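You operate a simulated robot arm through the tools that you are given. There is no shell and no other tool.

The job below is to be done with a simulated robot arm. You get a single attempt, and the scene is never put back.

JOB
Heat the iron as the board says, wipe the tip bright and tin it with one mark of wire.
Fine: the iron ends in its stand, heat off.

The check looks at the end state, three seconds after you hand in, the way a careful person would. Anything else that was tipped, shoved, dropped, spilled or broken makes it a failure.

ROBOT AND FRAMES
A 7-joint arm with a two-finger parallel gripper on a trunk, on a base that moves. Base frame: it is fixed to the floor where the robot stands at the start and does not move with it; the origin is under the middle of the robot, x ahead of it, y to its left, z up; the surface under the hand at the start is at about z = 0.76. Lengths are in m, angles in degrees, forces in N, time in s.
It reaches about 0.964 m from its shoulder. Its first joint turns from -166.0 to 166.0 degrees. Places, roughly: heat dial [0.7, -0.1, 0.9]. Payload 1.57 kg.
The tool frame sits at the grasp point between the pads (the TCP): z along the fingers, y along the line on which they close. The tips reach 0.03 m beyond it. Largest opening 0.11 m; finger width 0.024, thickness 0.012; the body of the gripper, 0.048 by 0.112 m, starts 0.078 m behind the TCP.
Orientation is told as [roll, pitch, yaw] about the base's x, y, z axes, in that order, counted from this pose: with the fingers straight down and closing along the base's y, the tool's x points along the base's -x, its y along +y and its z along -z.

CONTROLS
- The arm moves only by the tool drive_tool. Its argument "deltas" is one flat list of numbers, 6 for each row, row after row: the shift along the base's x, y, z in units of 500 mm (1.0 is 500 mm), then the turn, a rotation vector about the base's x, y, z in units of 45 degrees (1.0 is 45 degrees). In form: [x, y, z, wx, wy, wz, x, y, z, wx, wy, wz, ...]. A call has 1 to 20 rows; each row is the pose to reach, as a shift and turn from the pose commanded when the call began. "gripper" is the gripper command, from -1 (shut) to 1 (fully open), values between in proportion, set as the call begins (left out, the last holds). A call with a number of a shift or a turn outside -1 to 1 is refused whole. Each row takes 0.2 s and may step no farther than 0.05 m and 8.6 degrees from the row before; otherwise, or with a gripper value out of range, the whole call is refused. A pose out of reach is approached as far as the arm can. The call stops where the force on the tool passes 40 N (or 10 N more than at its start, if that is more) or the arm is blocked; 0.2 s more then pass. Each finger travels about 0.108 m/s and halts on what it meets, pressing with about 43 N; the grip force reading is that of the motor and also rises with nothing between the fingers. The clock runs only during rows and for 0.2 s after the last one: add rows that repeat a pose to give the fingers time. The reply holds the time, the measured pose of the TCP, the force on the tool along the base axes, the opening and the grip force, in the units named above and with some noise, with the torque about the TCP (base axes, N m) and any sound that the robot's microphone picked up, and new pictures: "show" is both (left out), scene, wrist or none.
- Cameras (640 x 400 px; columns grow to the right, rows downward): "scene" is now at [0.5024, 0.157, 1.0848]; the picture's right is [-0.48, -0.88, 0.00], its down [-0.53, 0.29, -0.79] and it looks along [0.69, -0.38, -0.61] (base axes); focal length 214 px, centre (320, 200). "wrist" rides on the gripper at [0.07, 0.016, -0.141] in the tool frame; the picture's right is [-0.23, 0.97, 0.00], its down [-0.86, -0.20, -0.48] and it looks along [-0.47, -0.11, 0.88] (tool axes); focal length 222 px, centre (320, 200). There is no depth. A picture from a camera that has moved, and an enlarged one, comes with that camera's place and axes in the base frame and with its lens.
- move_column(by): slides the trunk up (or, below 0, down) by that many m; the arm and the scene camera ride with it, the base frame stays. It gives what a move gives, with no picture.
- roll_base(legs): drives the robot by 1 to 6 legs, each [ahead, left, turn to the left] in m, m and degrees, along the robot's own axes; the way and the turn of a leg run together, so that a leg with both is an arc; at most 1.5 m and 180 degrees a leg. The arm and the cameras ride along, it lands a little off, and it stops where it bumps. It gives what a move gives, and a new picture of the scene camera.
- head_to(pan, tilt): turns the head with the scene camera to pan (to the left, within 103 degrees either way) and tilt (down, from -29 to 69), counted from straight ahead of the robot. It gives what a move gives, and a new picture of the scene camera.
- close_up(camera, box): a new picture of the part [left, top, right, bottom] of that camera's present view, enlarged. The clock stands still meanwhile.
- job_done(): hands the job in; it is judged then, once.

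Nothing tells you exact positions but the pictures and the camera data. Unless the task says otherwise, let go and move clear before handing in.

The tools are called after "Call:" as a command line: name --argument value ..., lists and objects as JSON in quotes. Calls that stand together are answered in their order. drive_tool: Moves the arm, as the interface text tells. Its arguments: {"type":"object","properties":{"deltas":{"type":"array"},"gripper":{"type":"number"},"show":{"type":"string","enum":["both","scene","wrist","none"]}},"required":["deltas"]} The other tools are called the same way: move_column (by) moves the trunk up or down; roll_base (legs) drives the base; head_to (pan, tilt) turns the head that bears the scene camera; close_up (camera, box) takes an enlarged picture of a part of a camera's view; job_done () hands the job in.

At the start:

```text
t: 0.0
tool_pos: [0.6711, 0.1777, 1.0551]
ee_rot: [-0.1, 0.0, 0.0]
wrist_force: [0.5, -0.4, 0.1]
torque: [0.01, -0.01, -0.05]
gripper_width: 0.1098
grip_force: 0.1
trunk travel left (down, up): [-0.125, 0.485]
robot x, y, heading: [-0.0007, 0.0051, 0.0]
head pan, tilt (commanded): [-28.9, 37.6]
```

scene: 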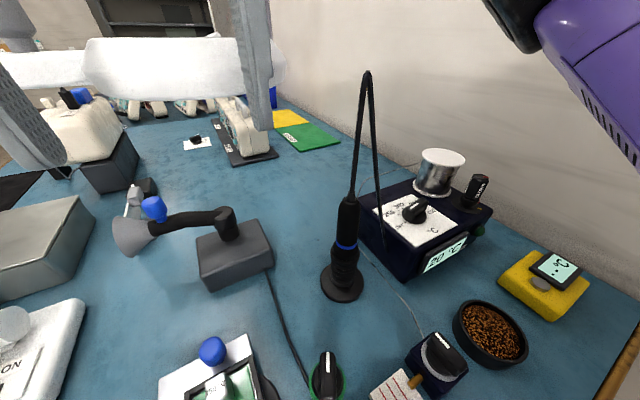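
wrist: 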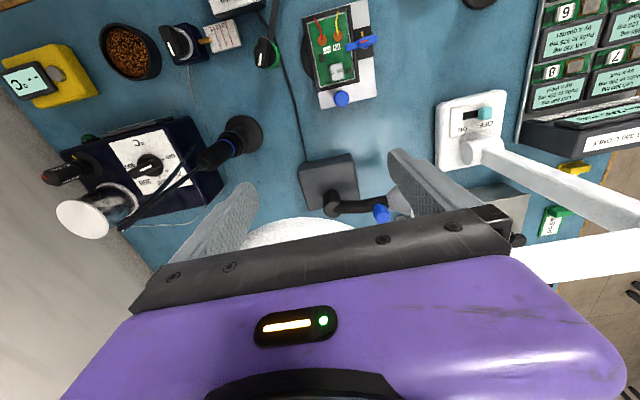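

I see a bench with a soldering station (dial, 20 °C display), an iron in a stand, a brass-wool pot, a wire feeder and a yellow tip thermometer. Before moving I'll look more closely to find the board with the instructions and each of these parts.

Call:
close_up --camera "scene" --box '[320, 140, 500, 300]'

Call:
close_up --camera "scene" --box '[300, 280, 540, 400]'

Call:
close_up --camera "wrist" --box '[510, 0, 640, 160]'

Call:
close_up --camera "wrist" --box '[0, 0, 280, 240]'

```text
2.50 times, centred on (410, 220) of scene
camera zoom: at [0.5024, 0.157, 1.0848], right [-0.48, -0.88, 0.0], down [-0.53, 0.29, -0.79], along [0.69, -0.38, -0.61], focal length 536 px, centre (95, 150)
```

zoom: 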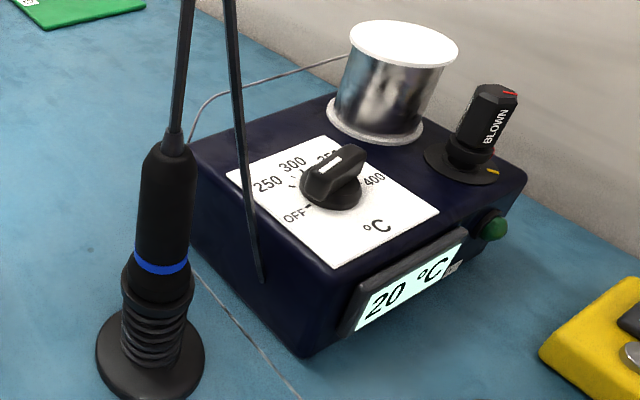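

```text
2.67 times, centred on (420, 340) of scene
camera zoom: at [0.5024, 0.157, 1.0848], right [-0.48, -0.88, 0.0], down [-0.53, 0.29, -0.79], along [0.69, -0.38, -0.61], focal length 572 px, centre (53, -173)
```

zoom: 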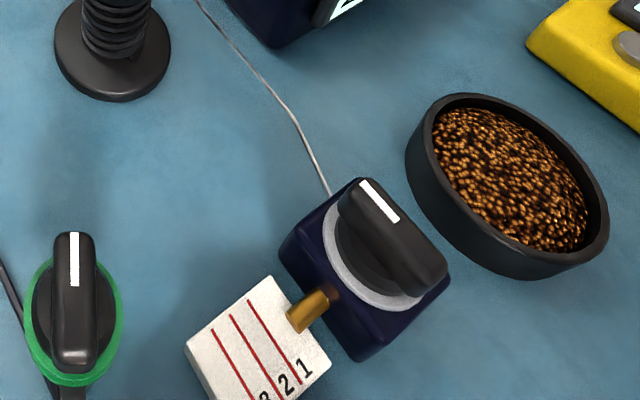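

```text
2.50 times, centred on (575, 80) of wrist
camera zoom: at [0.6019, 0.1944, 1.1974], right [0.23, 0.97, 0.0], down [0.86, -0.2, 0.48], along [0.47, -0.11, -0.88], focal length 555 px, centre (-318, 500)
```

zoom: 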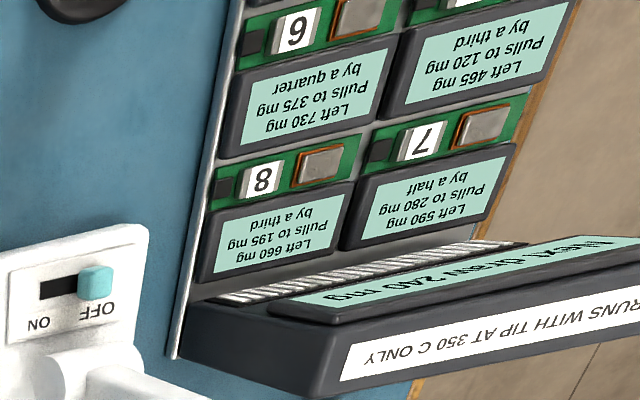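

```text
1.67 times, centred on (140, 120) of wrist
camera zoom: at [0.6019, 0.1944, 1.1974], right [0.23, 0.97, 0.0], down [0.86, -0.2, 0.48], along [0.47, -0.11, -0.88], focal length 370 px, centre (620, 333)
```

zoom: 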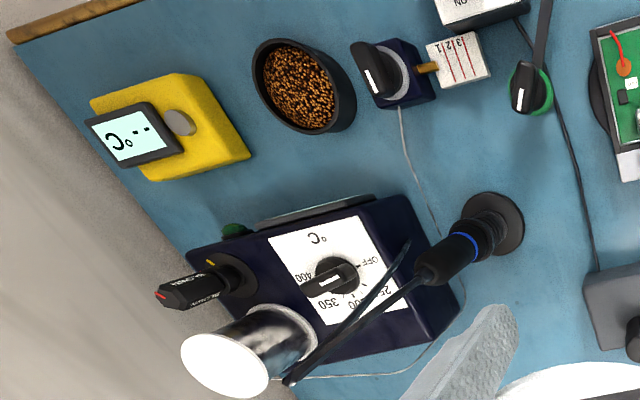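

The station's dial and display, a part marked "BLOWN", a wire feeder with marks 1-2-3 and a strip reading "RUNS WITH TIP AT 350 C ONLY" are visible. I'll turn the head around to find the board and the rest of the bench.

Call:
head_to --pan -60 --tilt 35

Call:
head_to --pan 0 --tilt 30

Call:
head_to --pan 40 --tilt 35

Call:
head_to --pan 0 --tilt 65

```text
t: 1.0
tool_pos: [0.6709, 0.1777, 1.0563]
ee_rot: [0.0, 0.0, 0.0]
wrist_force: [-0.1, -0.1, 0.0]
torque: [0.01, 0.0, -0.01]
gripper_width: 0.11
grip_force: 0.1
trunk travel left (down, up): [-0.125, 0.485]
robot x, y, heading: [-0.0024, 0.0011, -0.0]
head pan, tilt (commanded): [-60.0, 35.0]
camera scene: at [0.4706, 0.1226, 1.0887], right [-0.87, -0.5, 0.0], down [-0.29, 0.5, -0.82], along [0.41, -0.71, -0.57], focal length 214 px, centre (320, 200)
```

scene: 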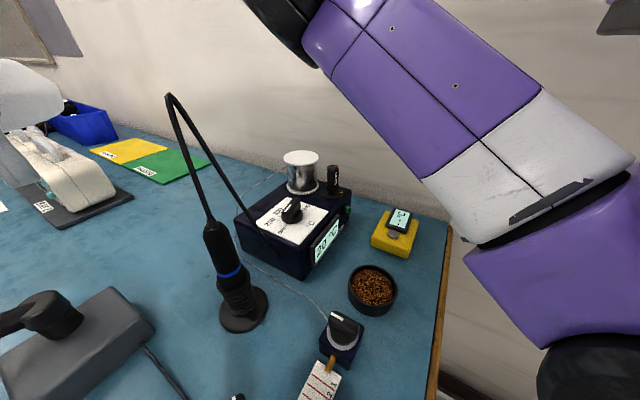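

```text
t: 2.3
tool_pos: [0.6709, 0.1775, 1.056]
ee_rot: [0.0, 0.0, 0.0]
wrist_force: [0.0, 0.9, -0.3]
torque: [0.04, 0.0, 0.0]
gripper_width: 0.1101
grip_force: 0.0
trunk travel left (down, up): [-0.125, 0.485]
robot x, y, heading: [0.0035, -0.0009, -0.0]
head pan, tilt (commanded): [0.0, 30.0]
camera scene: at [0.517, 0.1987, 1.0965], right [0.0, -1.0, 0.0], down [-0.5, 0.0, -0.87], along [0.87, 0.0, -0.5], focal length 214 px, centre (320, 200)
```

scene: 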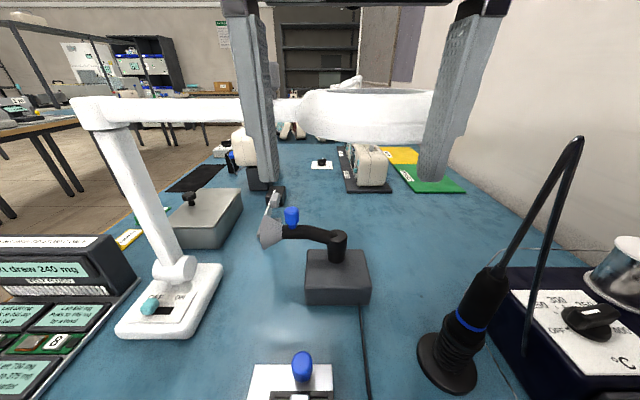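

```text
t: 3.3
tool_pos: [0.6711, 0.1783, 1.0555]
ee_rot: [-0.1, -0.1, 0.0]
wrist_force: [0.7, 1.0, 0.0]
torque: [-0.01, 0.03, 0.0]
gripper_width: 0.1099
grip_force: 0.0
trunk travel left (down, up): [-0.125, 0.485]
robot x, y, heading: [-0.0016, -0.0001, 0.1]
head pan, tilt (commanded): [40.0, 35.0]
camera scene: at [0.4941, 0.2554, 1.0887], right [0.64, -0.77, 0.0], down [-0.44, -0.37, -0.82], along [0.63, 0.53, -0.57], focal length 214 px, centre (320, 200)
```

scene: 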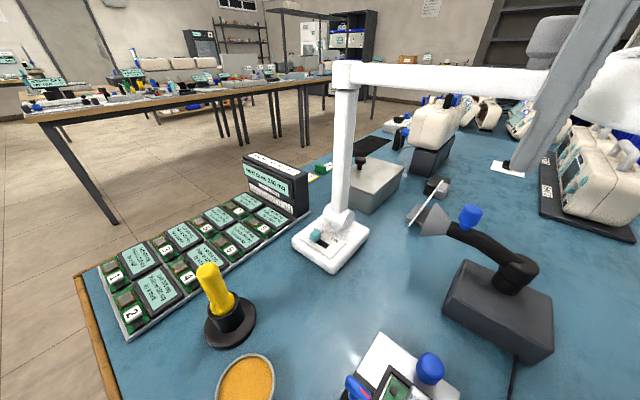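

```text
t: 4.4
tool_pos: [0.6706, 0.1777, 1.0557]
ee_rot: [0.0, 0.0, 0.0]
wrist_force: [0.6, 0.1, -0.2]
torque: [-0.01, -0.01, 0.02]
gripper_width: 0.1101
grip_force: 0.1
trunk travel left (down, up): [-0.125, 0.485]
robot x, y, heading: [0.0025, -0.0009, 0.1]
head pan, tilt (commanded): [0.0, 65.0]
camera scene: at [0.4873, 0.1989, 1.0489], right [0.0, -1.0, 0.0], down [-0.91, 0.0, -0.42], along [0.42, 0.0, -0.91], focal length 214 px, centre (320, 200)
```

scene: 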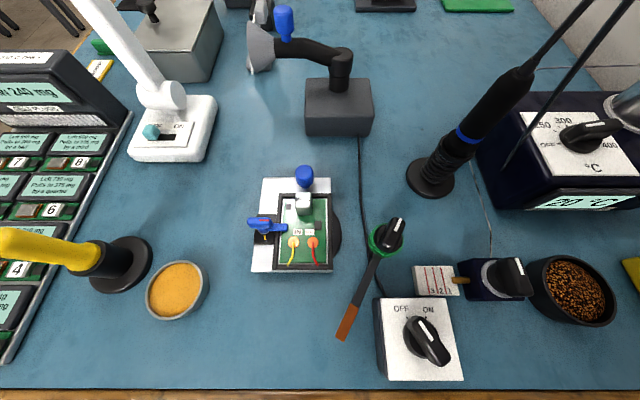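

The view down at the bench shows the board with its chips and labels, the flux pot, the ON/OFF box and the feeder. I'll enlarge several parts of it to read them.

Call:
close_up --camera "scene" --box '[240, 160, 350, 280]'

Call:
close_up --camera "scene" --box '[330, 200, 490, 390]'

Call:
close_up --camera "scene" --box '[0, 40, 140, 370]'

Call:
close_up --camera "scene" --box '[400, 220, 640, 340]'

Call:
close_up --camera "scene" --box '[400, 60, 640, 220]'

```text
3.33 times, centred on (295, 220) of scene
camera zoom: at [0.4873, 0.1989, 1.0489], right [0.0, -1.0, 0.0], down [-0.91, 0.0, -0.42], along [0.42, 0.0, -0.91], focal length 715 px, centre (403, 133)
```

zoom: 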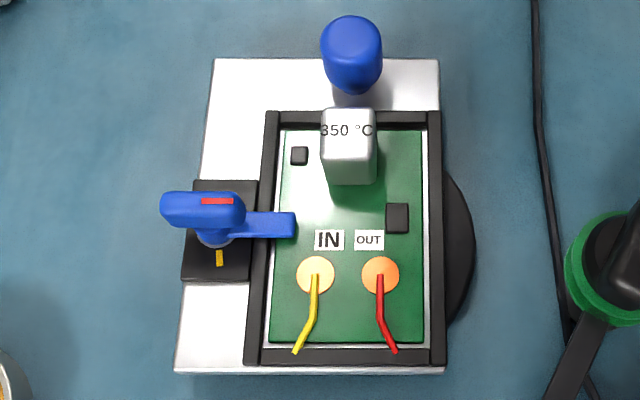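

```text
2.11 times, centred on (410, 295) of scene
camera zoom: at [0.4873, 0.1989, 1.0489], right [0.0, -1.0, 0.0], down [-0.91, 0.0, -0.42], along [0.42, 0.0, -0.91], focal length 452 px, centre (130, 0)
```

zoom: 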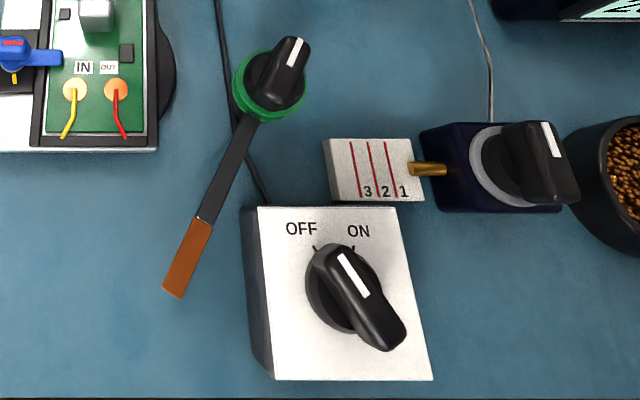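

```text
1.21 times, centred on (70, 205) of scene
camera zoom: at [0.4873, 0.1989, 1.0489], right [0.0, -1.0, 0.0], down [-0.91, 0.0, -0.42], along [0.42, 0.0, -0.91], focal length 260 px, centre (623, 194)
```

zoom: 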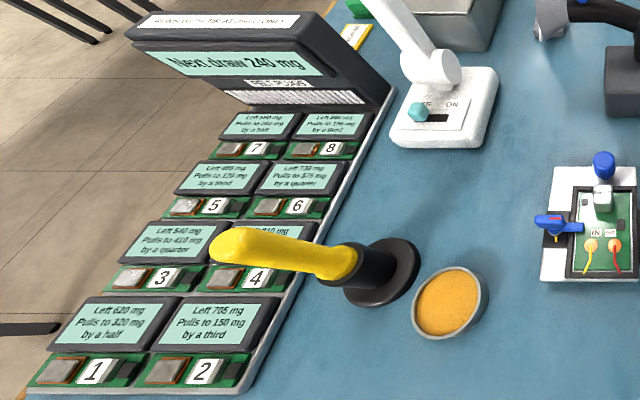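

```text
2.67 times, centred on (520, 280) of scene
camera zoom: at [0.4873, 0.1989, 1.0489], right [0.0, -1.0, 0.0], down [-0.91, 0.0, -0.42], along [0.42, 0.0, -0.91], focal length 572 px, centre (-213, -13)
```

zoom: 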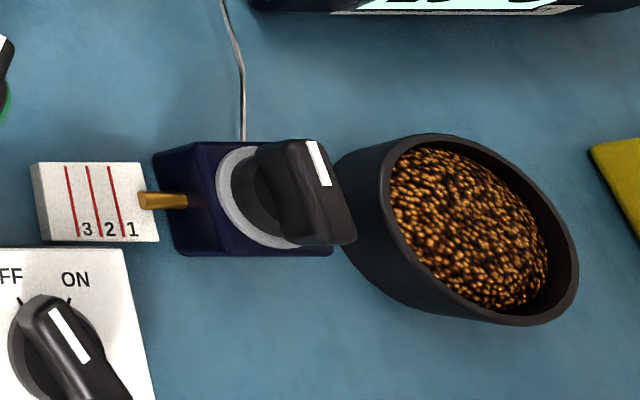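

```text
2.50 times, centred on (520, 140) of scene
camera zoom: at [0.4873, 0.1989, 1.0489], right [0.0, -1.0, 0.0], down [-0.91, 0.0, -0.42], along [0.42, 0.0, -0.91], focal length 536 px, centre (-180, 350)
```

zoom: 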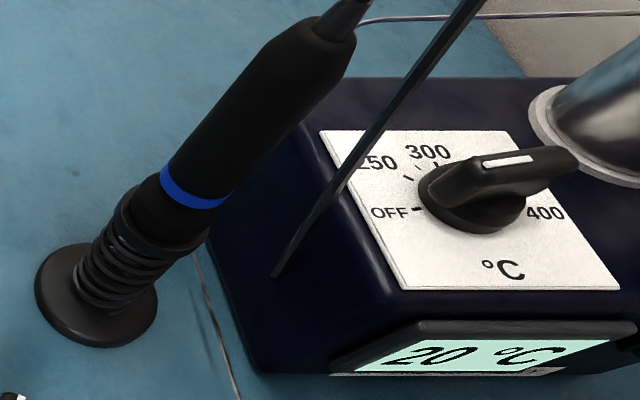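

The circuit board carries a "350 °C" part, and the station dial seems to be at OFF. I want a better view of the station's BLOWN part, its lamp, the thermometer and the green-ringed object.

Call:
head_to --pan -45 --tilt 50

Call:
close_up --camera "scene" --box '[200, 60, 440, 210]'

Call:
close_up --camera "scene" --box '[200, 200, 440, 350]'

Call:
close_up --camera "scene" --box '[400, 60, 560, 160]'

```text
t: 5.5
tool_pos: [0.6705, 0.1773, 1.0563]
ee_rot: [0.0, 0.0, 0.0]
wrist_force: [-0.1, 0.6, -0.2]
torque: [0.01, -0.02, -0.02]
gripper_width: 0.1098
grip_force: 0.1
trunk travel left (down, up): [-0.125, 0.485]
robot x, y, heading: [0.0005, -0.0013, 0.0]
head pan, tilt (commanded): [-45.0, 50.0]
camera scene: at [0.481, 0.1444, 1.067], right [-0.71, -0.71, 0.0], down [-0.54, 0.54, -0.64], along [0.45, -0.45, -0.77], focal length 214 px, centre (320, 200)
```

scene: 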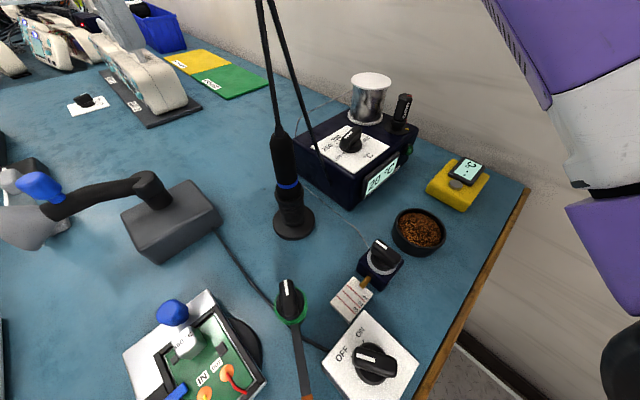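

```text
2.67 times, centred on (320, 135) of scene
camera zoom: at [0.481, 0.1444, 1.067], right [-0.71, -0.71, 0.0], down [-0.54, 0.54, -0.64], along [0.45, -0.45, -0.77], focal length 572 px, centre (320, 373)
```

zoom: 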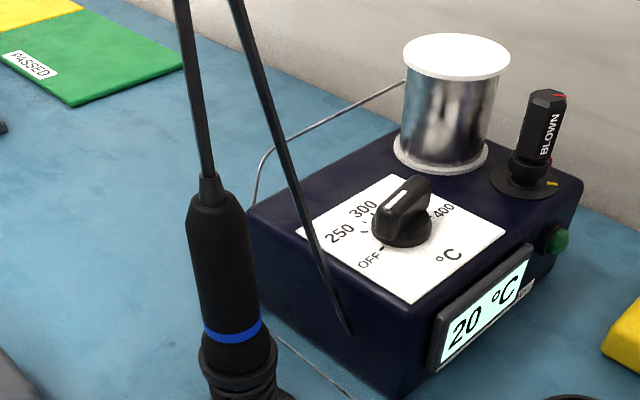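

```text
2.67 times, centred on (320, 275) of scene
camera zoom: at [0.481, 0.1444, 1.067], right [-0.71, -0.71, 0.0], down [-0.54, 0.54, -0.64], along [0.45, -0.45, -0.77], focal length 572 px, centre (320, 0)
```

zoom: 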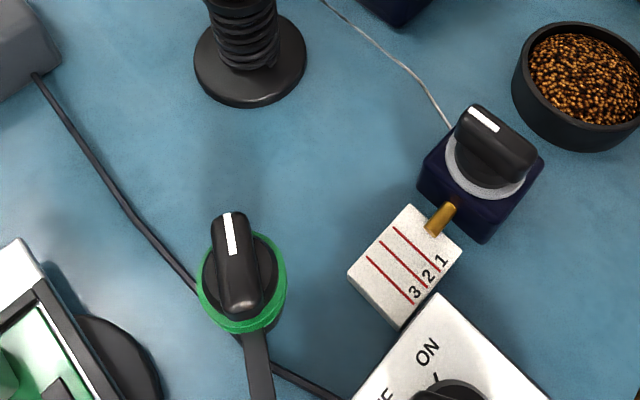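

```text
4.00 times, centred on (480, 110) of scene
camera zoom: at [0.481, 0.1444, 1.067], right [-0.71, -0.71, 0.0], down [-0.54, 0.54, -0.64], along [0.45, -0.45, -0.77], focal length 858 px, centre (-320, 560)
```

zoom: 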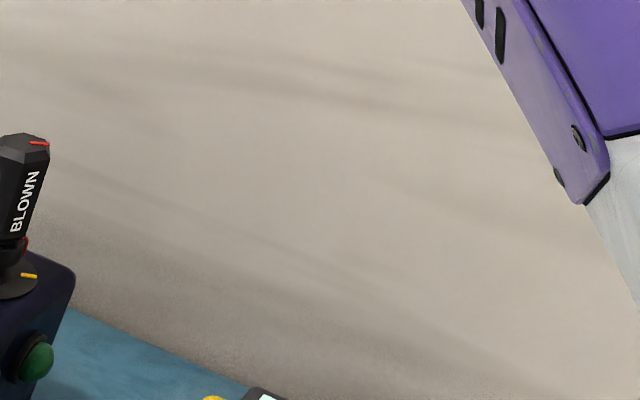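

The BLOWN part looks like a fuse carrier or breaker, with a red mark on its cap and a yellow mark on its base. I'll check the white card with a small black object farther back, plus the far bench and the shelves.

Call:
close_up --camera "scene" --box '[40, 60, 280, 180]'

Call:
head_to --pan -10 --tilt 20

Call:
close_up --camera "scene" --box '[120, 100, 400, 260]'

Call:
close_up --camera "scene" --box '[260, 160, 340, 220]'

```text
2.67 times, centred on (160, 120) of scene
camera zoom: at [0.481, 0.1444, 1.067], right [-0.71, -0.71, 0.0], down [-0.54, 0.54, -0.64], along [0.45, -0.45, -0.77], focal length 572 px, centre (747, 413)
```

zoom: 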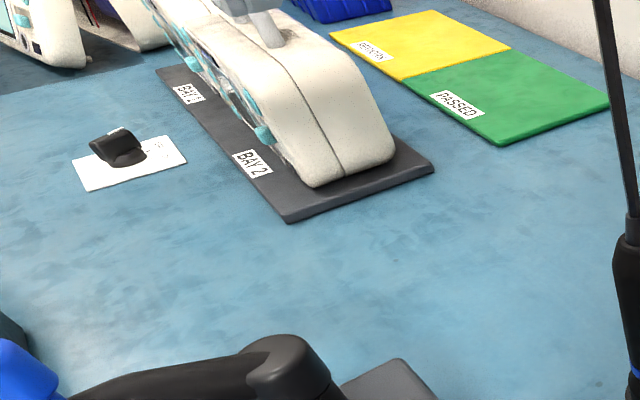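

```text
t: 6.5
tool_pos: [0.6702, 0.1764, 1.0556]
ee_rot: [0.0, 0.0, 0.0]
wrist_force: [0.1, -0.2, 0.2]
torque: [-0.03, 0.0, 0.04]
gripper_width: 0.1102
grip_force: 0.0
trunk travel left (down, up): [-0.125, 0.485]
robot x, y, heading: [0.0018, 0.0, -0.2]
head pan, tilt (commanded): [-10.0, 20.0]
camera scene: at [0.5182, 0.1826, 1.1125], right [-0.17, -0.98, 0.0], down [-0.34, 0.06, -0.94], along [0.93, -0.16, -0.34], focal length 214 px, centre (320, 200)
```

scene: 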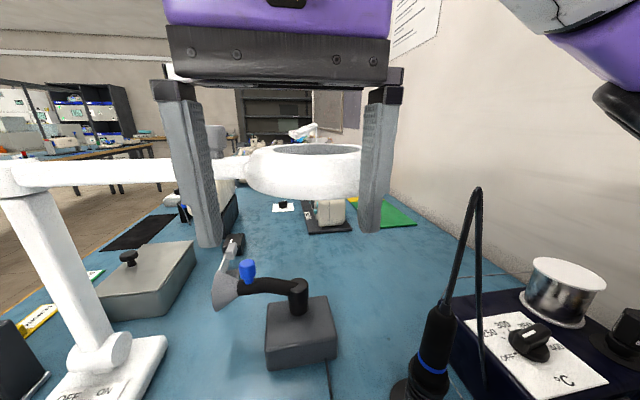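

```text
2.29 times, centred on (260, 180) of scene
camera zoom: at [0.5182, 0.1826, 1.1125], right [-0.17, -0.98, 0.0], down [-0.34, 0.06, -0.94], along [0.93, -0.16, -0.34], focal length 490 px, centre (457, 246)
```

zoom: 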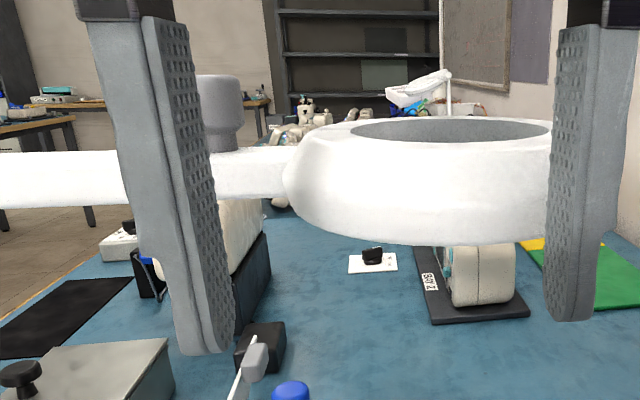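

```text
6.67 times, centred on (300, 190) of scene
camera zoom: at [0.5182, 0.1826, 1.1125], right [-0.17, -0.98, 0.0], down [-0.34, 0.06, -0.94], along [0.93, -0.16, -0.34], focal length 1430 px, centre (453, 267)
```

zoom: 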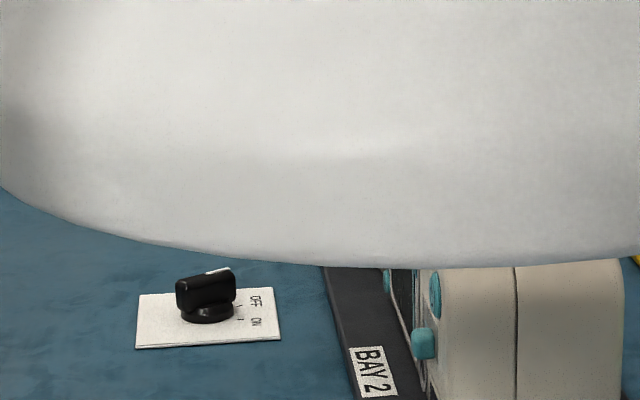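

The gripper hangs right beside the magnifier ring at about x 0.69, so I'll back off, rise, and move across above the iron's cord apex (z≈1.06). That lets the wrist camera look down on the station at about (0.66, -0.11, 0.86).

Call:
drive_tool --deltas '[-0.06, 0, 0, 0, 0, 0, -0.08, 0, 0.09, 0, 0, 0, -0.1, 0, 0.18, 0, 0, 0, -0.1, -0.09, 0.18, 0, 0, 0, -0.1, -0.18, 0.18, 0, 0, 0, -0.1, -0.27, 0.18, 0, 0, 0, -0.1, -0.36, 0.18, 0, 0, 0, -0.1, -0.45, 0.18, 0, 0, 0, -0.1, -0.54, 0.18, 0, 0, 0]' --show "both"

```text
t: 8.3
tool_pos: [0.6262, 0.0305, 1.1013]
ee_rot: [3.1, 1.3, 12.4]
wrist_force: [-0.5, -0.3, 0.2]
torque: [0.0, -0.04, 0.02]
gripper_width: 0.1099
grip_force: 0.1
out of reach, approached as far as the arm can: row 3, 4, 5, 6, 7, 8
trunk travel left (down, up): [-0.125, 0.485]
robot x, y, heading: [0.002, -0.0015, -0.2]
head pan, tilt (commanded): [-10.0, 20.0]
stopped in row 8: the arm was blocked; the commanded pose is now the measured one
camera scene: at [0.5182, 0.1828, 1.1126], right [-0.17, -0.98, 0.0], down [-0.34, 0.06, -0.94], along [0.93, -0.16, -0.34], focal length 214 px, centre (320, 200)
camera wrist: at [0.56, 0.0254, 1.2452], right [0.01, 1.0, 0.04], down [0.89, -0.03, 0.45], along [0.45, 0.03, -0.89], focal length 222 px, centre (320, 200)
```

scene: 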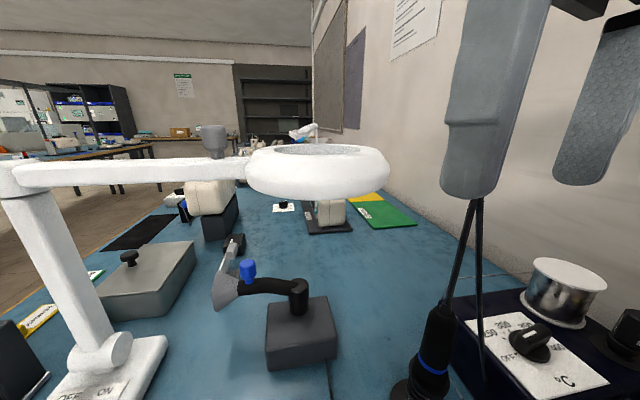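
wrist: 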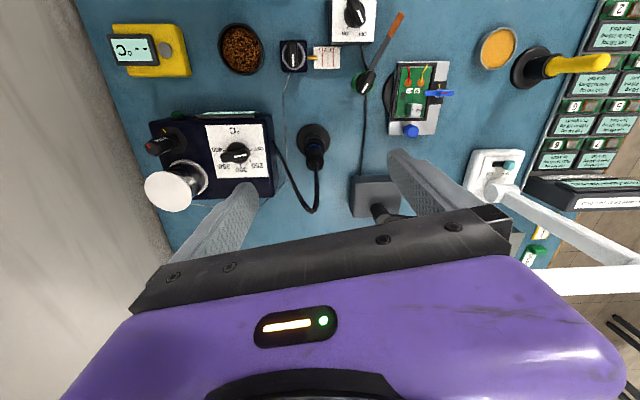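

The arm ran out of reach going up and stopped beside the cord apex without touching it (force about zero). I'll raise the trunk for more headroom and a better view.

Call:
move_column --by 0.15

Call:
head_to --pan -40 --tilt 50

```text
t: 10.1
tool_pos: [0.626, 0.0281, 1.2519]
ee_rot: [3.0, 1.3, 12.4]
wrist_force: [-0.2, -0.1, 1.0]
torque: [0.0, 0.0, -0.01]
gripper_width: 0.1099
grip_force: 0.0
trunk travel left (down, up): [-0.275, 0.335]
robot x, y, heading: [-0.0014, 0.002, -0.0]
head pan, tilt (commanded): [-10.0, 20.0]
```

```text
t: 11.0
tool_pos: [0.6258, 0.0301, 1.2503]
ee_rot: [2.8, 1.4, 12.4]
wrist_force: [-0.2, 0.0, -0.3]
torque: [0.02, -0.01, 0.01]
gripper_width: 0.1104
grip_force: 0.0
trunk travel left (down, up): [-0.275, 0.335]
robot x, y, heading: [0.0034, -0.0, 0.3]
head pan, tilt (commanded): [-40.0, 50.0]
camera scene: at [0.4856, 0.1495, 1.2171], right [-0.64, -0.77, 0.0], down [-0.59, 0.49, -0.64], along [0.49, -0.41, -0.77], focal length 214 px, centre (320, 200)
```

scene: 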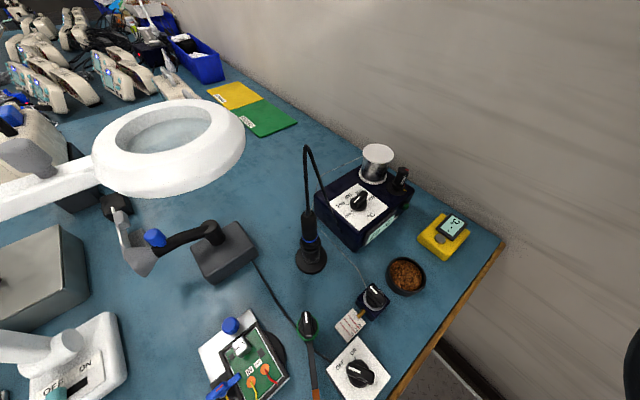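

The raised view shows the station, iron, feeder, pot and thermometer clearly. I'll straighten the tool and move it over the station for a closer wrist view.

Call:
drive_tool --deltas '[-0.013, -0.065, -0.04, -0.016, -0.008, -0.07, -0.026, -0.13, -0.08, -0.032, -0.015, -0.14, -0.039, -0.195, -0.12, -0.048, -0.023, -0.21, -0.052, -0.26, -0.16, -0.064, -0.03, -0.276]' --show "both"

Call:
close_up --camera "wrist" --box '[120, 60, 440, 260]'

```text
t: 12.2
tool_pos: [0.6068, -0.0581, 1.1761]
ee_rot: [-0.9, 0.1, 6.9]
wrist_force: [-0.4, -0.4, -1.1]
torque: [-0.03, 0.03, 0.02]
gripper_width: 0.1101
grip_force: 0.0
trunk travel left (down, up): [-0.275, 0.335]
robot x, y, heading: [0.0001, 0.0048, 0.2]
head pan, tilt (commanded): [-40.0, 50.0]
stopped in row 4: the arm was blocked; the commanded pose is now the measured one
camera scene: at [0.4852, 0.1554, 1.2168], right [-0.64, -0.77, 0.0], down [-0.59, 0.49, -0.64], along [0.49, -0.41, -0.77], focal length 214 px, centre (320, 200)
camera wrist: at [0.537, -0.0468, 1.3169], right [0.11, 0.99, -0.02], down [0.87, -0.09, 0.48], along [0.48, -0.07, -0.88], focal length 222 px, centre (320, 200)
```

scene: 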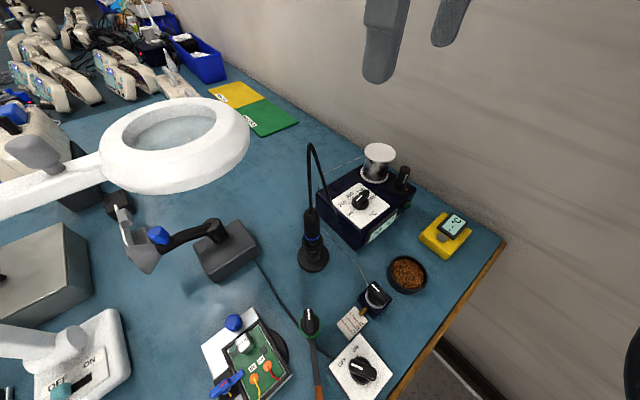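
wrist: 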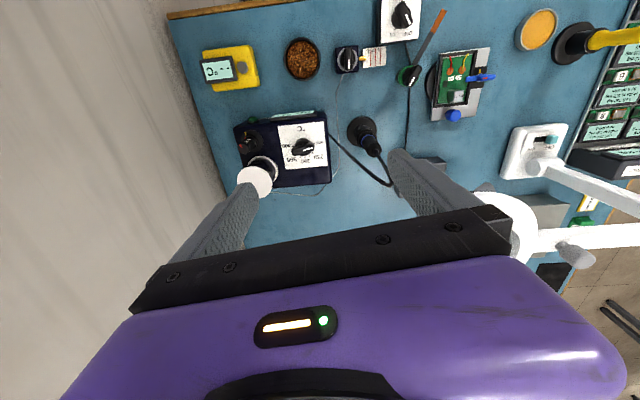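

```text
2.00 times, centred on (280, 160) of wrist
camera zoom: at [0.537, -0.0468, 1.3169], right [0.11, 0.99, -0.02], down [0.87, -0.09, 0.48], along [0.48, -0.07, -0.88], focal length 444 px, centre (400, 280)
```

zoom: 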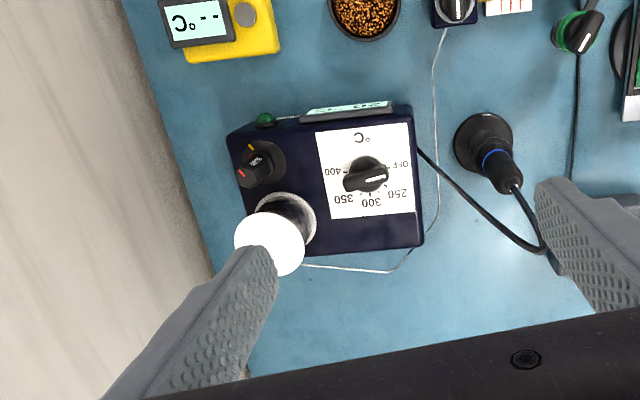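

The dial layout is now clear: OFF, 250, 300, 350, 400, with the pointer at OFF. The arm was blocked with no tool force, so I'll turn the head to see what the links are doing.

Call:
head_to --pan -80 --tilt 0

Call:
head_to --pan -30 --tilt -25

```text
t: 13.4
tool_pos: [0.608, -0.0568, 1.1747]
ee_rot: [-1.0, 0.1, 7.0]
wrist_force: [0.0, 0.4, -0.5]
torque: [0.02, 0.0, -0.02]
gripper_width: 0.1099
grip_force: 0.1
trunk travel left (down, up): [-0.275, 0.335]
robot x, y, heading: [0.0048, 0.001, 0.1]
head pan, tilt (commanded): [-80.0, 0.0]
camera scene: at [0.4427, 0.1166, 1.2946], right [-0.98, -0.18, 0.0], down [0.0, 0.0, -1.0], along [0.18, -0.98, 0.0], focal length 214 px, centre (320, 200)
```

scene: 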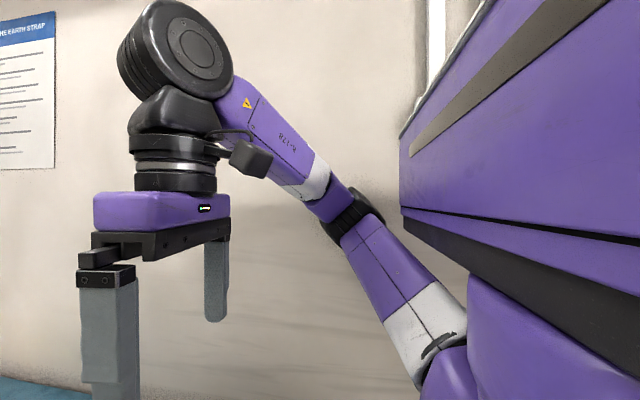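

```text
t: 14.6
tool_pos: [0.608, -0.0585, 1.1756]
ee_rot: [-1.0, 0.1, 6.9]
wrist_force: [-0.6, 0.1, -0.2]
torque: [0.04, 0.04, 0.01]
gripper_width: 0.1099
grip_force: 0.0
trunk travel left (down, up): [-0.275, 0.335]
robot x, y, heading: [-0.0008, 0.0019, 0.5]
head pan, tilt (commanded): [-30.0, -25.0]
camera scene: at [0.4884, 0.17, 1.3301], right [-0.5, -0.87, 0.0], down [0.37, -0.21, -0.91], along [0.79, -0.45, 0.42], focal length 214 px, centre (320, 200)
```

scene: 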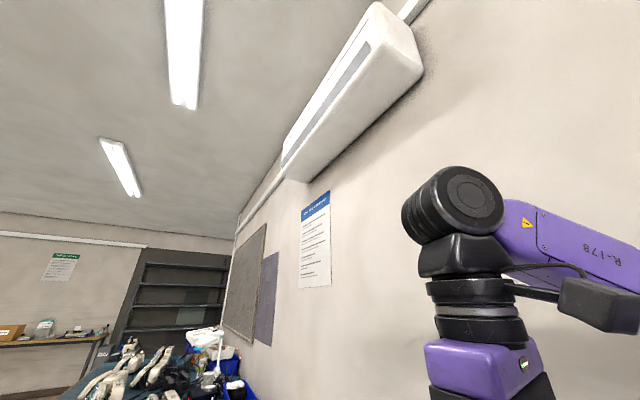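

The arm itself looks clear of everything, so this may be a wrist or joint limit that comes with the yaw correction. I'll try a small move to the right with yaw left as it is.

Call:
drive_tool --deltas '[0, -0.03, 0, 0, 0, 0, 0, -0.06, 0, 0, 0, 0, 0, -0.08, 0, 0, 0, 0]' --show "none"

Call:
head_to --pan -95 --tilt 20

```text
t: 15.6
tool_pos: [0.6167, -0.063, 1.1753]
ee_rot: [-0.8, 0.0, 13.4]
wrist_force: [-0.3, -0.3, -0.3]
torque: [-0.02, -0.01, 0.0]
gripper_width: 0.1101
grip_force: 0.1
trunk travel left (down, up): [-0.275, 0.335]
robot x, y, heading: [0.0028, 0.006, 0.4]
head pan, tilt (commanded): [-30.0, -25.0]
stopped in row 3: the arm was blocked; the commanded pose is now the measured one
```

```text
t: 16.9
tool_pos: [0.6188, -0.0627, 1.1757]
ee_rot: [-0.8, 0.1, 13.3]
wrist_force: [-0.4, 0.1, 0.6]
torque: [0.02, -0.05, -0.01]
gripper_width: 0.1098
grip_force: 0.1
trunk travel left (down, up): [-0.275, 0.335]
robot x, y, heading: [0.0018, -0.0012, 0.1]
head pan, tilt (commanded): [-95.0, 20.0]
camera scene: at [0.4191, 0.1135, 1.2622], right [-1.0, 0.08, 0.0], down [0.03, 0.34, -0.94], along [-0.08, -0.94, -0.34], focal length 214 px, centre (320, 200)
```

scene: 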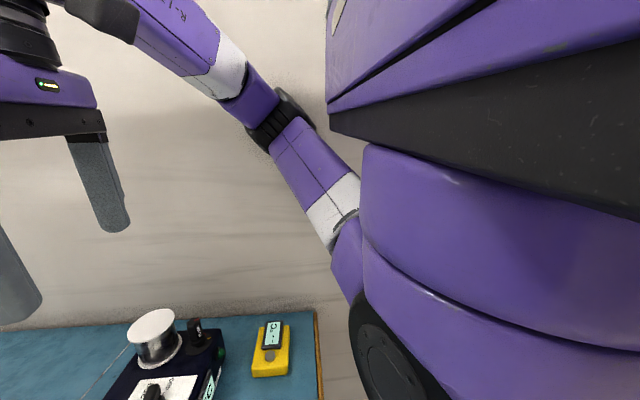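

The elbow is leaning on the wall at the right (about y = -0.32). I'll bring the tool left a little to free it, then drive the base to the left so the arm has room; the tool stays above everything at z≈1.17.

Call:
drive_tool --deltas '[-0.01, 0.04, 0.02, 0, 0, 0, -0.02, 0.08, 0.04, 0, 0, 0, -0.02, 0.12, 0.05, 0, 0, 0]' --show "none"

Call:
roll_base --legs '[[0, 0.1, 0]]'

```text
t: 17.7
tool_pos: [0.6044, -0.0061, 1.2007]
ee_rot: [-0.6, -0.1, 13.0]
wrist_force: [-0.2, -0.7, -0.2]
torque: [0.03, -0.03, 0.0]
gripper_width: 0.1099
grip_force: 0.2
trunk travel left (down, up): [-0.275, 0.335]
robot x, y, heading: [-0.0012, -0.0003, 0.1]
head pan, tilt (commanded): [-95.0, 20.0]
```

```text
t: 18.9
tool_pos: [0.604, 0.0894, 1.1988]
ee_rot: [-0.6, 0.0, 12.9]
wrist_force: [-0.5, 0.3, 0.7]
torque: [-0.03, -0.02, 0.0]
gripper_width: 0.1098
grip_force: 0.0
trunk travel left (down, up): [-0.275, 0.335]
robot x, y, heading: [0.0002, 0.1017, 0.1]
head pan, tilt (commanded): [-95.0, 20.0]
camera scene: at [0.4194, 0.2061, 1.2626], right [-1.0, 0.09, 0.0], down [0.03, 0.34, -0.94], along [-0.08, -0.94, -0.34], focal length 214 px, centre (320, 200)
```

scene: 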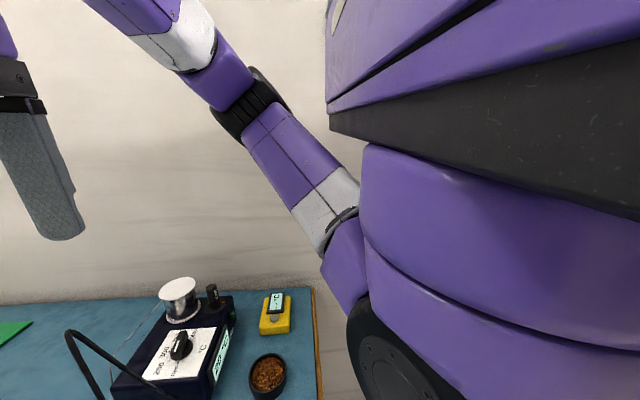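

The elbow is free now. I'll go a further 0.15 m left, then look back at the work area.

Call:
roll_base --legs '[[0, 0.15, 0]]'

Call:
head_to --pan -55 --tilt 45

```text
t: 20.3
tool_pos: [0.6055, 0.245, 1.199]
ee_rot: [-0.5, 0.1, 13.0]
wrist_force: [0.5, -0.8, -0.3]
torque: [0.0, 0.02, 0.02]
gripper_width: 0.1099
grip_force: 0.0
trunk travel left (down, up): [-0.275, 0.335]
robot x, y, heading: [-0.0023, 0.2553, 0.2]
head pan, tilt (commanded): [-95.0, 20.0]
camera scene: at [0.4194, 0.3619, 1.2626], right [-1.0, 0.09, 0.0], down [0.03, 0.34, -0.94], along [-0.08, -0.94, -0.34], focal length 214 px, centre (320, 200)
```

scene: 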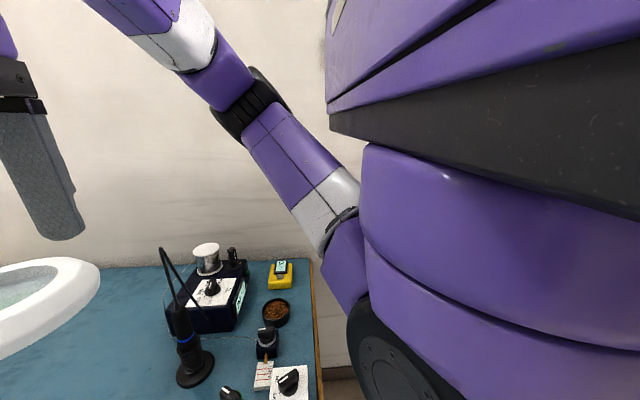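

```text
t: 21.3
tool_pos: [0.6038, 0.2446, 1.1994]
ee_rot: [-0.6, 0.0, 12.8]
wrist_force: [0.1, -0.1, -0.8]
torque: [-0.03, 0.0, 0.01]
gripper_width: 0.1101
grip_force: 0.2
trunk travel left (down, up): [-0.275, 0.335]
robot x, y, heading: [0.0003, 0.2559, -0.2]
head pan, tilt (commanded): [-55.0, 45.0]
camera scene: at [0.4741, 0.3879, 1.224], right [-0.82, -0.57, 0.0], down [-0.4, 0.58, -0.71], along [0.41, -0.58, -0.71], focal length 214 px, centre (320, 200)
```

scene: 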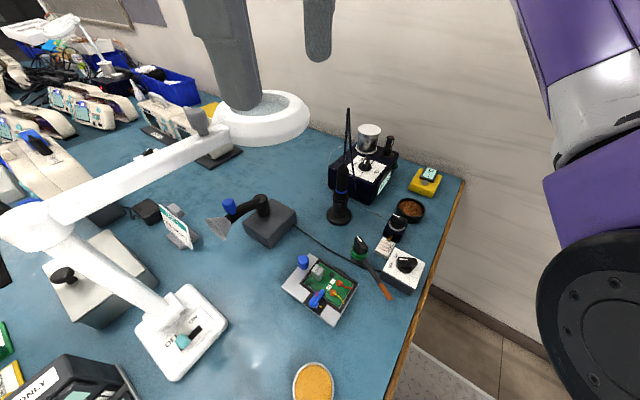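

From here I can also see a small sign by the extractor. I'll read it.

Call:
close_up --camera "scene" --box '[120, 190, 240, 260]'

Call:
close_up --camera "scene" --box '[310, 100, 470, 230]'

Call:
close_up --camera "scene" --box '[270, 240, 360, 330]'

```text
5.33 times, centred on (180, 225) of scene
camera zoom: at [0.4741, 0.3879, 1.224], right [-0.82, -0.57, 0.0], down [-0.4, 0.58, -0.71], along [0.41, -0.58, -0.71], focal length 1144 px, centre (1067, 67)
```

zoom: 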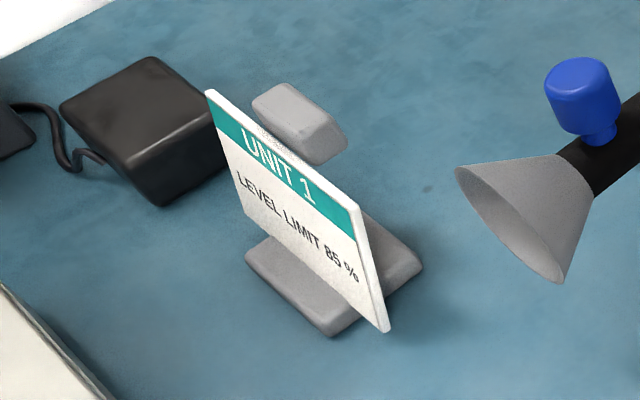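

```text
3.08 times, centred on (390, 165) of scene
camera zoom: at [0.4741, 0.3879, 1.224], right [-0.82, -0.57, 0.0], down [-0.4, 0.58, -0.71], along [0.41, -0.58, -0.71], focal length 660 px, centre (105, 308)
```

zoom: 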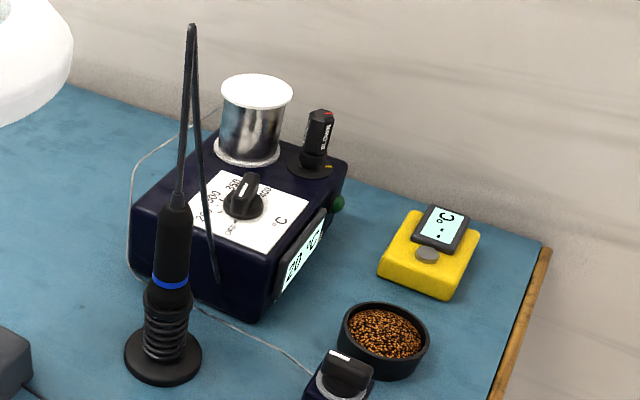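

```text
4.44 times, centred on (315, 285) of scene
camera zoom: at [0.4741, 0.3879, 1.224], right [-0.82, -0.57, 0.0], down [-0.4, 0.58, -0.71], along [0.41, -0.58, -0.71], focal length 953 px, centre (342, -178)
```

zoom: 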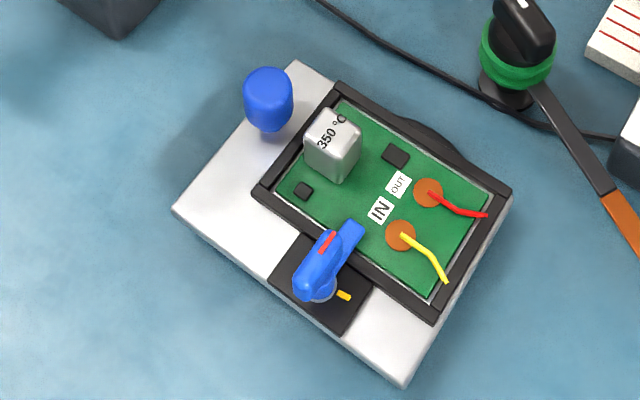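

The board reads 350 °C and nothing else here concerns the iron. Now I'll move the tool across to hover over the station and straighten its yaw.

Call:
drive_tool --deltas '[0, -0.085, 0, 0.002, 0, -0.035, 0, -0.17, 0, 0.004, 0, -0.07, 0, -0.255, 0, 0.006, 0, -0.105, 0, -0.34, -0.01, 0.008, 0, -0.14, 0, -0.425, -0.03, 0.01, 0, -0.175, 0, -0.51, -0.06, 0.011, 0, -0.21, 0, -0.595, -0.09, 0.012, 0, -0.25, 0, -0.68, -0.13, 0.013, 0, -0.284, 0, -0.68, -0.13, 0.013, 0, -0.284]' --show "both"

```text
t: 22.0
tool_pos: [0.6204, 0.211, 1.1969]
ee_rot: [0.2, 0.2, 21.1]
wrist_force: [0.0, -0.8, -0.5]
torque: [0.02, -0.02, 0.02]
gripper_width: 0.1099
grip_force: 0.1
trunk travel left (down, up): [-0.275, 0.335]
robot x, y, heading: [0.0022, 0.2567, 0.1]
head pan, tilt (commanded): [-55.0, 45.0]
stopped in row 3: the arm was blocked; the commanded pose is now the measured one
camera scene: at [0.4741, 0.3882, 1.2239], right [-0.82, -0.57, 0.0], down [-0.41, 0.58, -0.71], along [0.41, -0.58, -0.71], focal length 214 px, centre (320, 200)
camera wrist: at [0.5526, 0.2019, 1.3384], right [-0.14, 0.99, 0.0], down [0.87, 0.12, 0.47], along [0.47, 0.07, -0.88], focal length 222 px, centre (320, 200)
```

scene: 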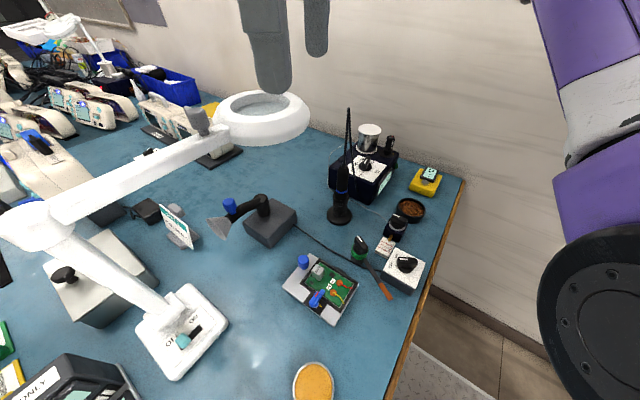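
wrist: 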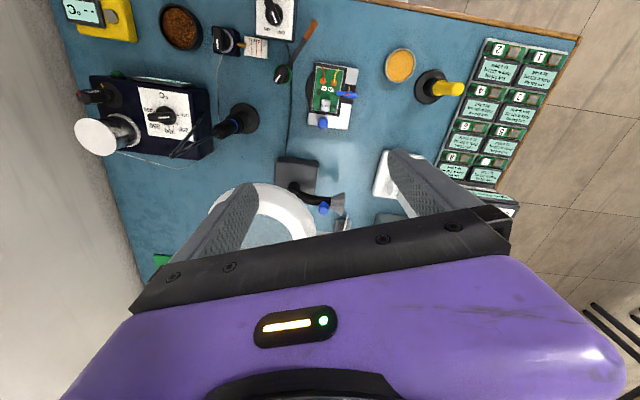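

Same block while the base is well away from the wall, so the folded-up wrist (tool too high, forearm beside the camera bracket) is the likelier cause. I'll bring the tool lower and nearer to relax the wrist, then try going right again in front of the cord.

Call:
drive_tool --deltas '[-0.04, 0.02, -0.02, 0, 0, -0.1, -0.08, 0.02, -0.1, 0, 0, -0.2, -0.12, 0.02, -0.18, 0, 0, -0.3, -0.12, 0.02, -0.26, 0, 0, -0.4, -0.12, 0.02, -0.3, 0, 0, -0.46, -0.12, 0.02, -0.3, 0, 0, -0.46]' --show "none"

Call:
head_to --pan -80 --tilt 5

```text
t: 23.4
tool_pos: [0.5604, 0.2215, 1.0446]
ee_rot: [0.1, 0.3, 0.4]
wrist_force: [0.1, 0.2, -1.2]
torque: [-0.04, 0.0, -0.01]
gripper_width: 0.1098
grip_force: 0.0
trunk travel left (down, up): [-0.275, 0.335]
robot x, y, heading: [0.0008, 0.2524, 0.1]
head pan, tilt (commanded): [-55.0, 45.0]
```

```text
t: 24.5
tool_pos: [0.5607, 0.2237, 1.0452]
ee_rot: [0.2, 0.2, 0.3]
wrist_force: [0.4, -0.1, 0.2]
torque: [-0.01, 0.0, 0.01]
gripper_width: 0.11
grip_force: 0.1
trunk travel left (down, up): [-0.275, 0.335]
robot x, y, heading: [0.003, 0.2538, -0.0]
head pan, tilt (commanded): [-80.0, 5.0]
camera scene: at [0.4435, 0.3644, 1.2869], right [-0.98, -0.17, 0.0], down [-0.02, 0.09, -1.0], along [0.17, -0.98, -0.09], focal length 214 px, centre (320, 200)
```

scene: 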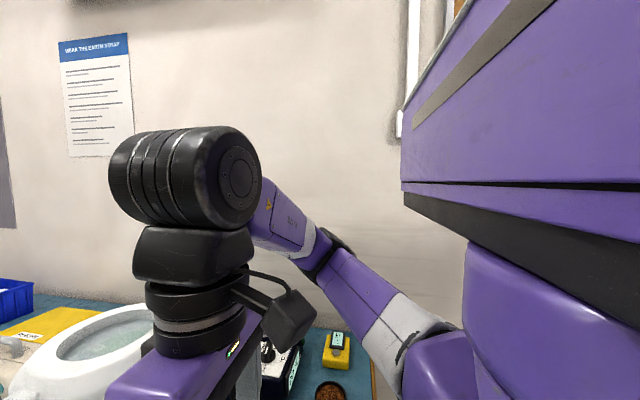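

That freed it. Now I'll go right at x = 0.56, z = 1.04, well in front of the cord.

Call:
drive_tool --deltas '[0, -0.08, 0, 0, 0, 0, 0, -0.16, 0, 0, 0, 0, 0, -0.24, 0, 0, 0, 0, 0, -0.32, 0, 0, 0, 0, 0, -0.4, 0, 0, 0, 0, 0, -0.48, 0, 0, 0, 0, 0, -0.56, 0, 0, 0, 0, 0, -0.64, 0, 0, 0, 0]' --show "both"

```text
t: 26.3
tool_pos: [0.5628, -0.0989, 1.0485]
ee_rot: [0.0, 0.2, 0.3]
wrist_force: [-0.3, 0.2, 0.1]
torque: [-0.01, -0.01, 0.01]
gripper_width: 0.1101
grip_force: 0.1
trunk travel left (down, up): [-0.275, 0.335]
robot x, y, heading: [0.0002, 0.252, 0.1]
head pan, tilt (commanded): [-80.0, 5.0]
camera scene: at [0.4434, 0.3646, 1.2869], right [-0.98, -0.17, 0.0], down [-0.02, 0.09, -1.0], along [0.17, -0.98, -0.09], focal length 214 px, centre (320, 200)
camera wrist: at [0.4943, -0.0825, 1.19], right [0.22, 0.97, 0.0], down [0.86, -0.2, 0.47], along [0.46, -0.11, -0.88], focal length 222 px, centre (320, 200)
```

scene: 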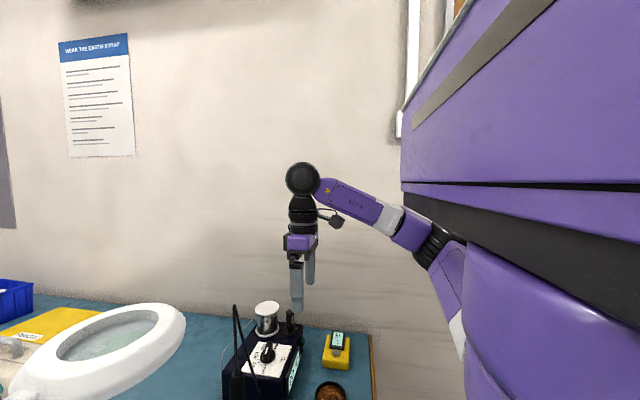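
wrist: 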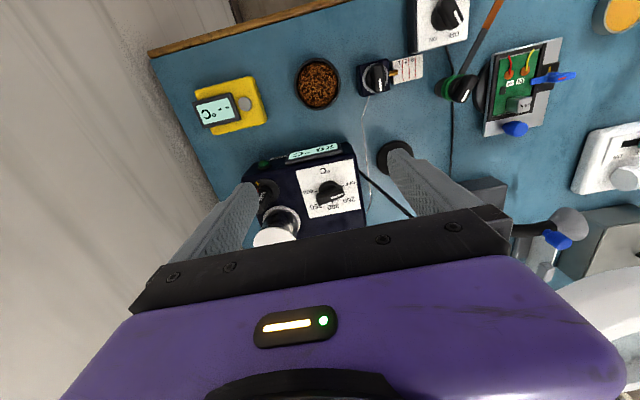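

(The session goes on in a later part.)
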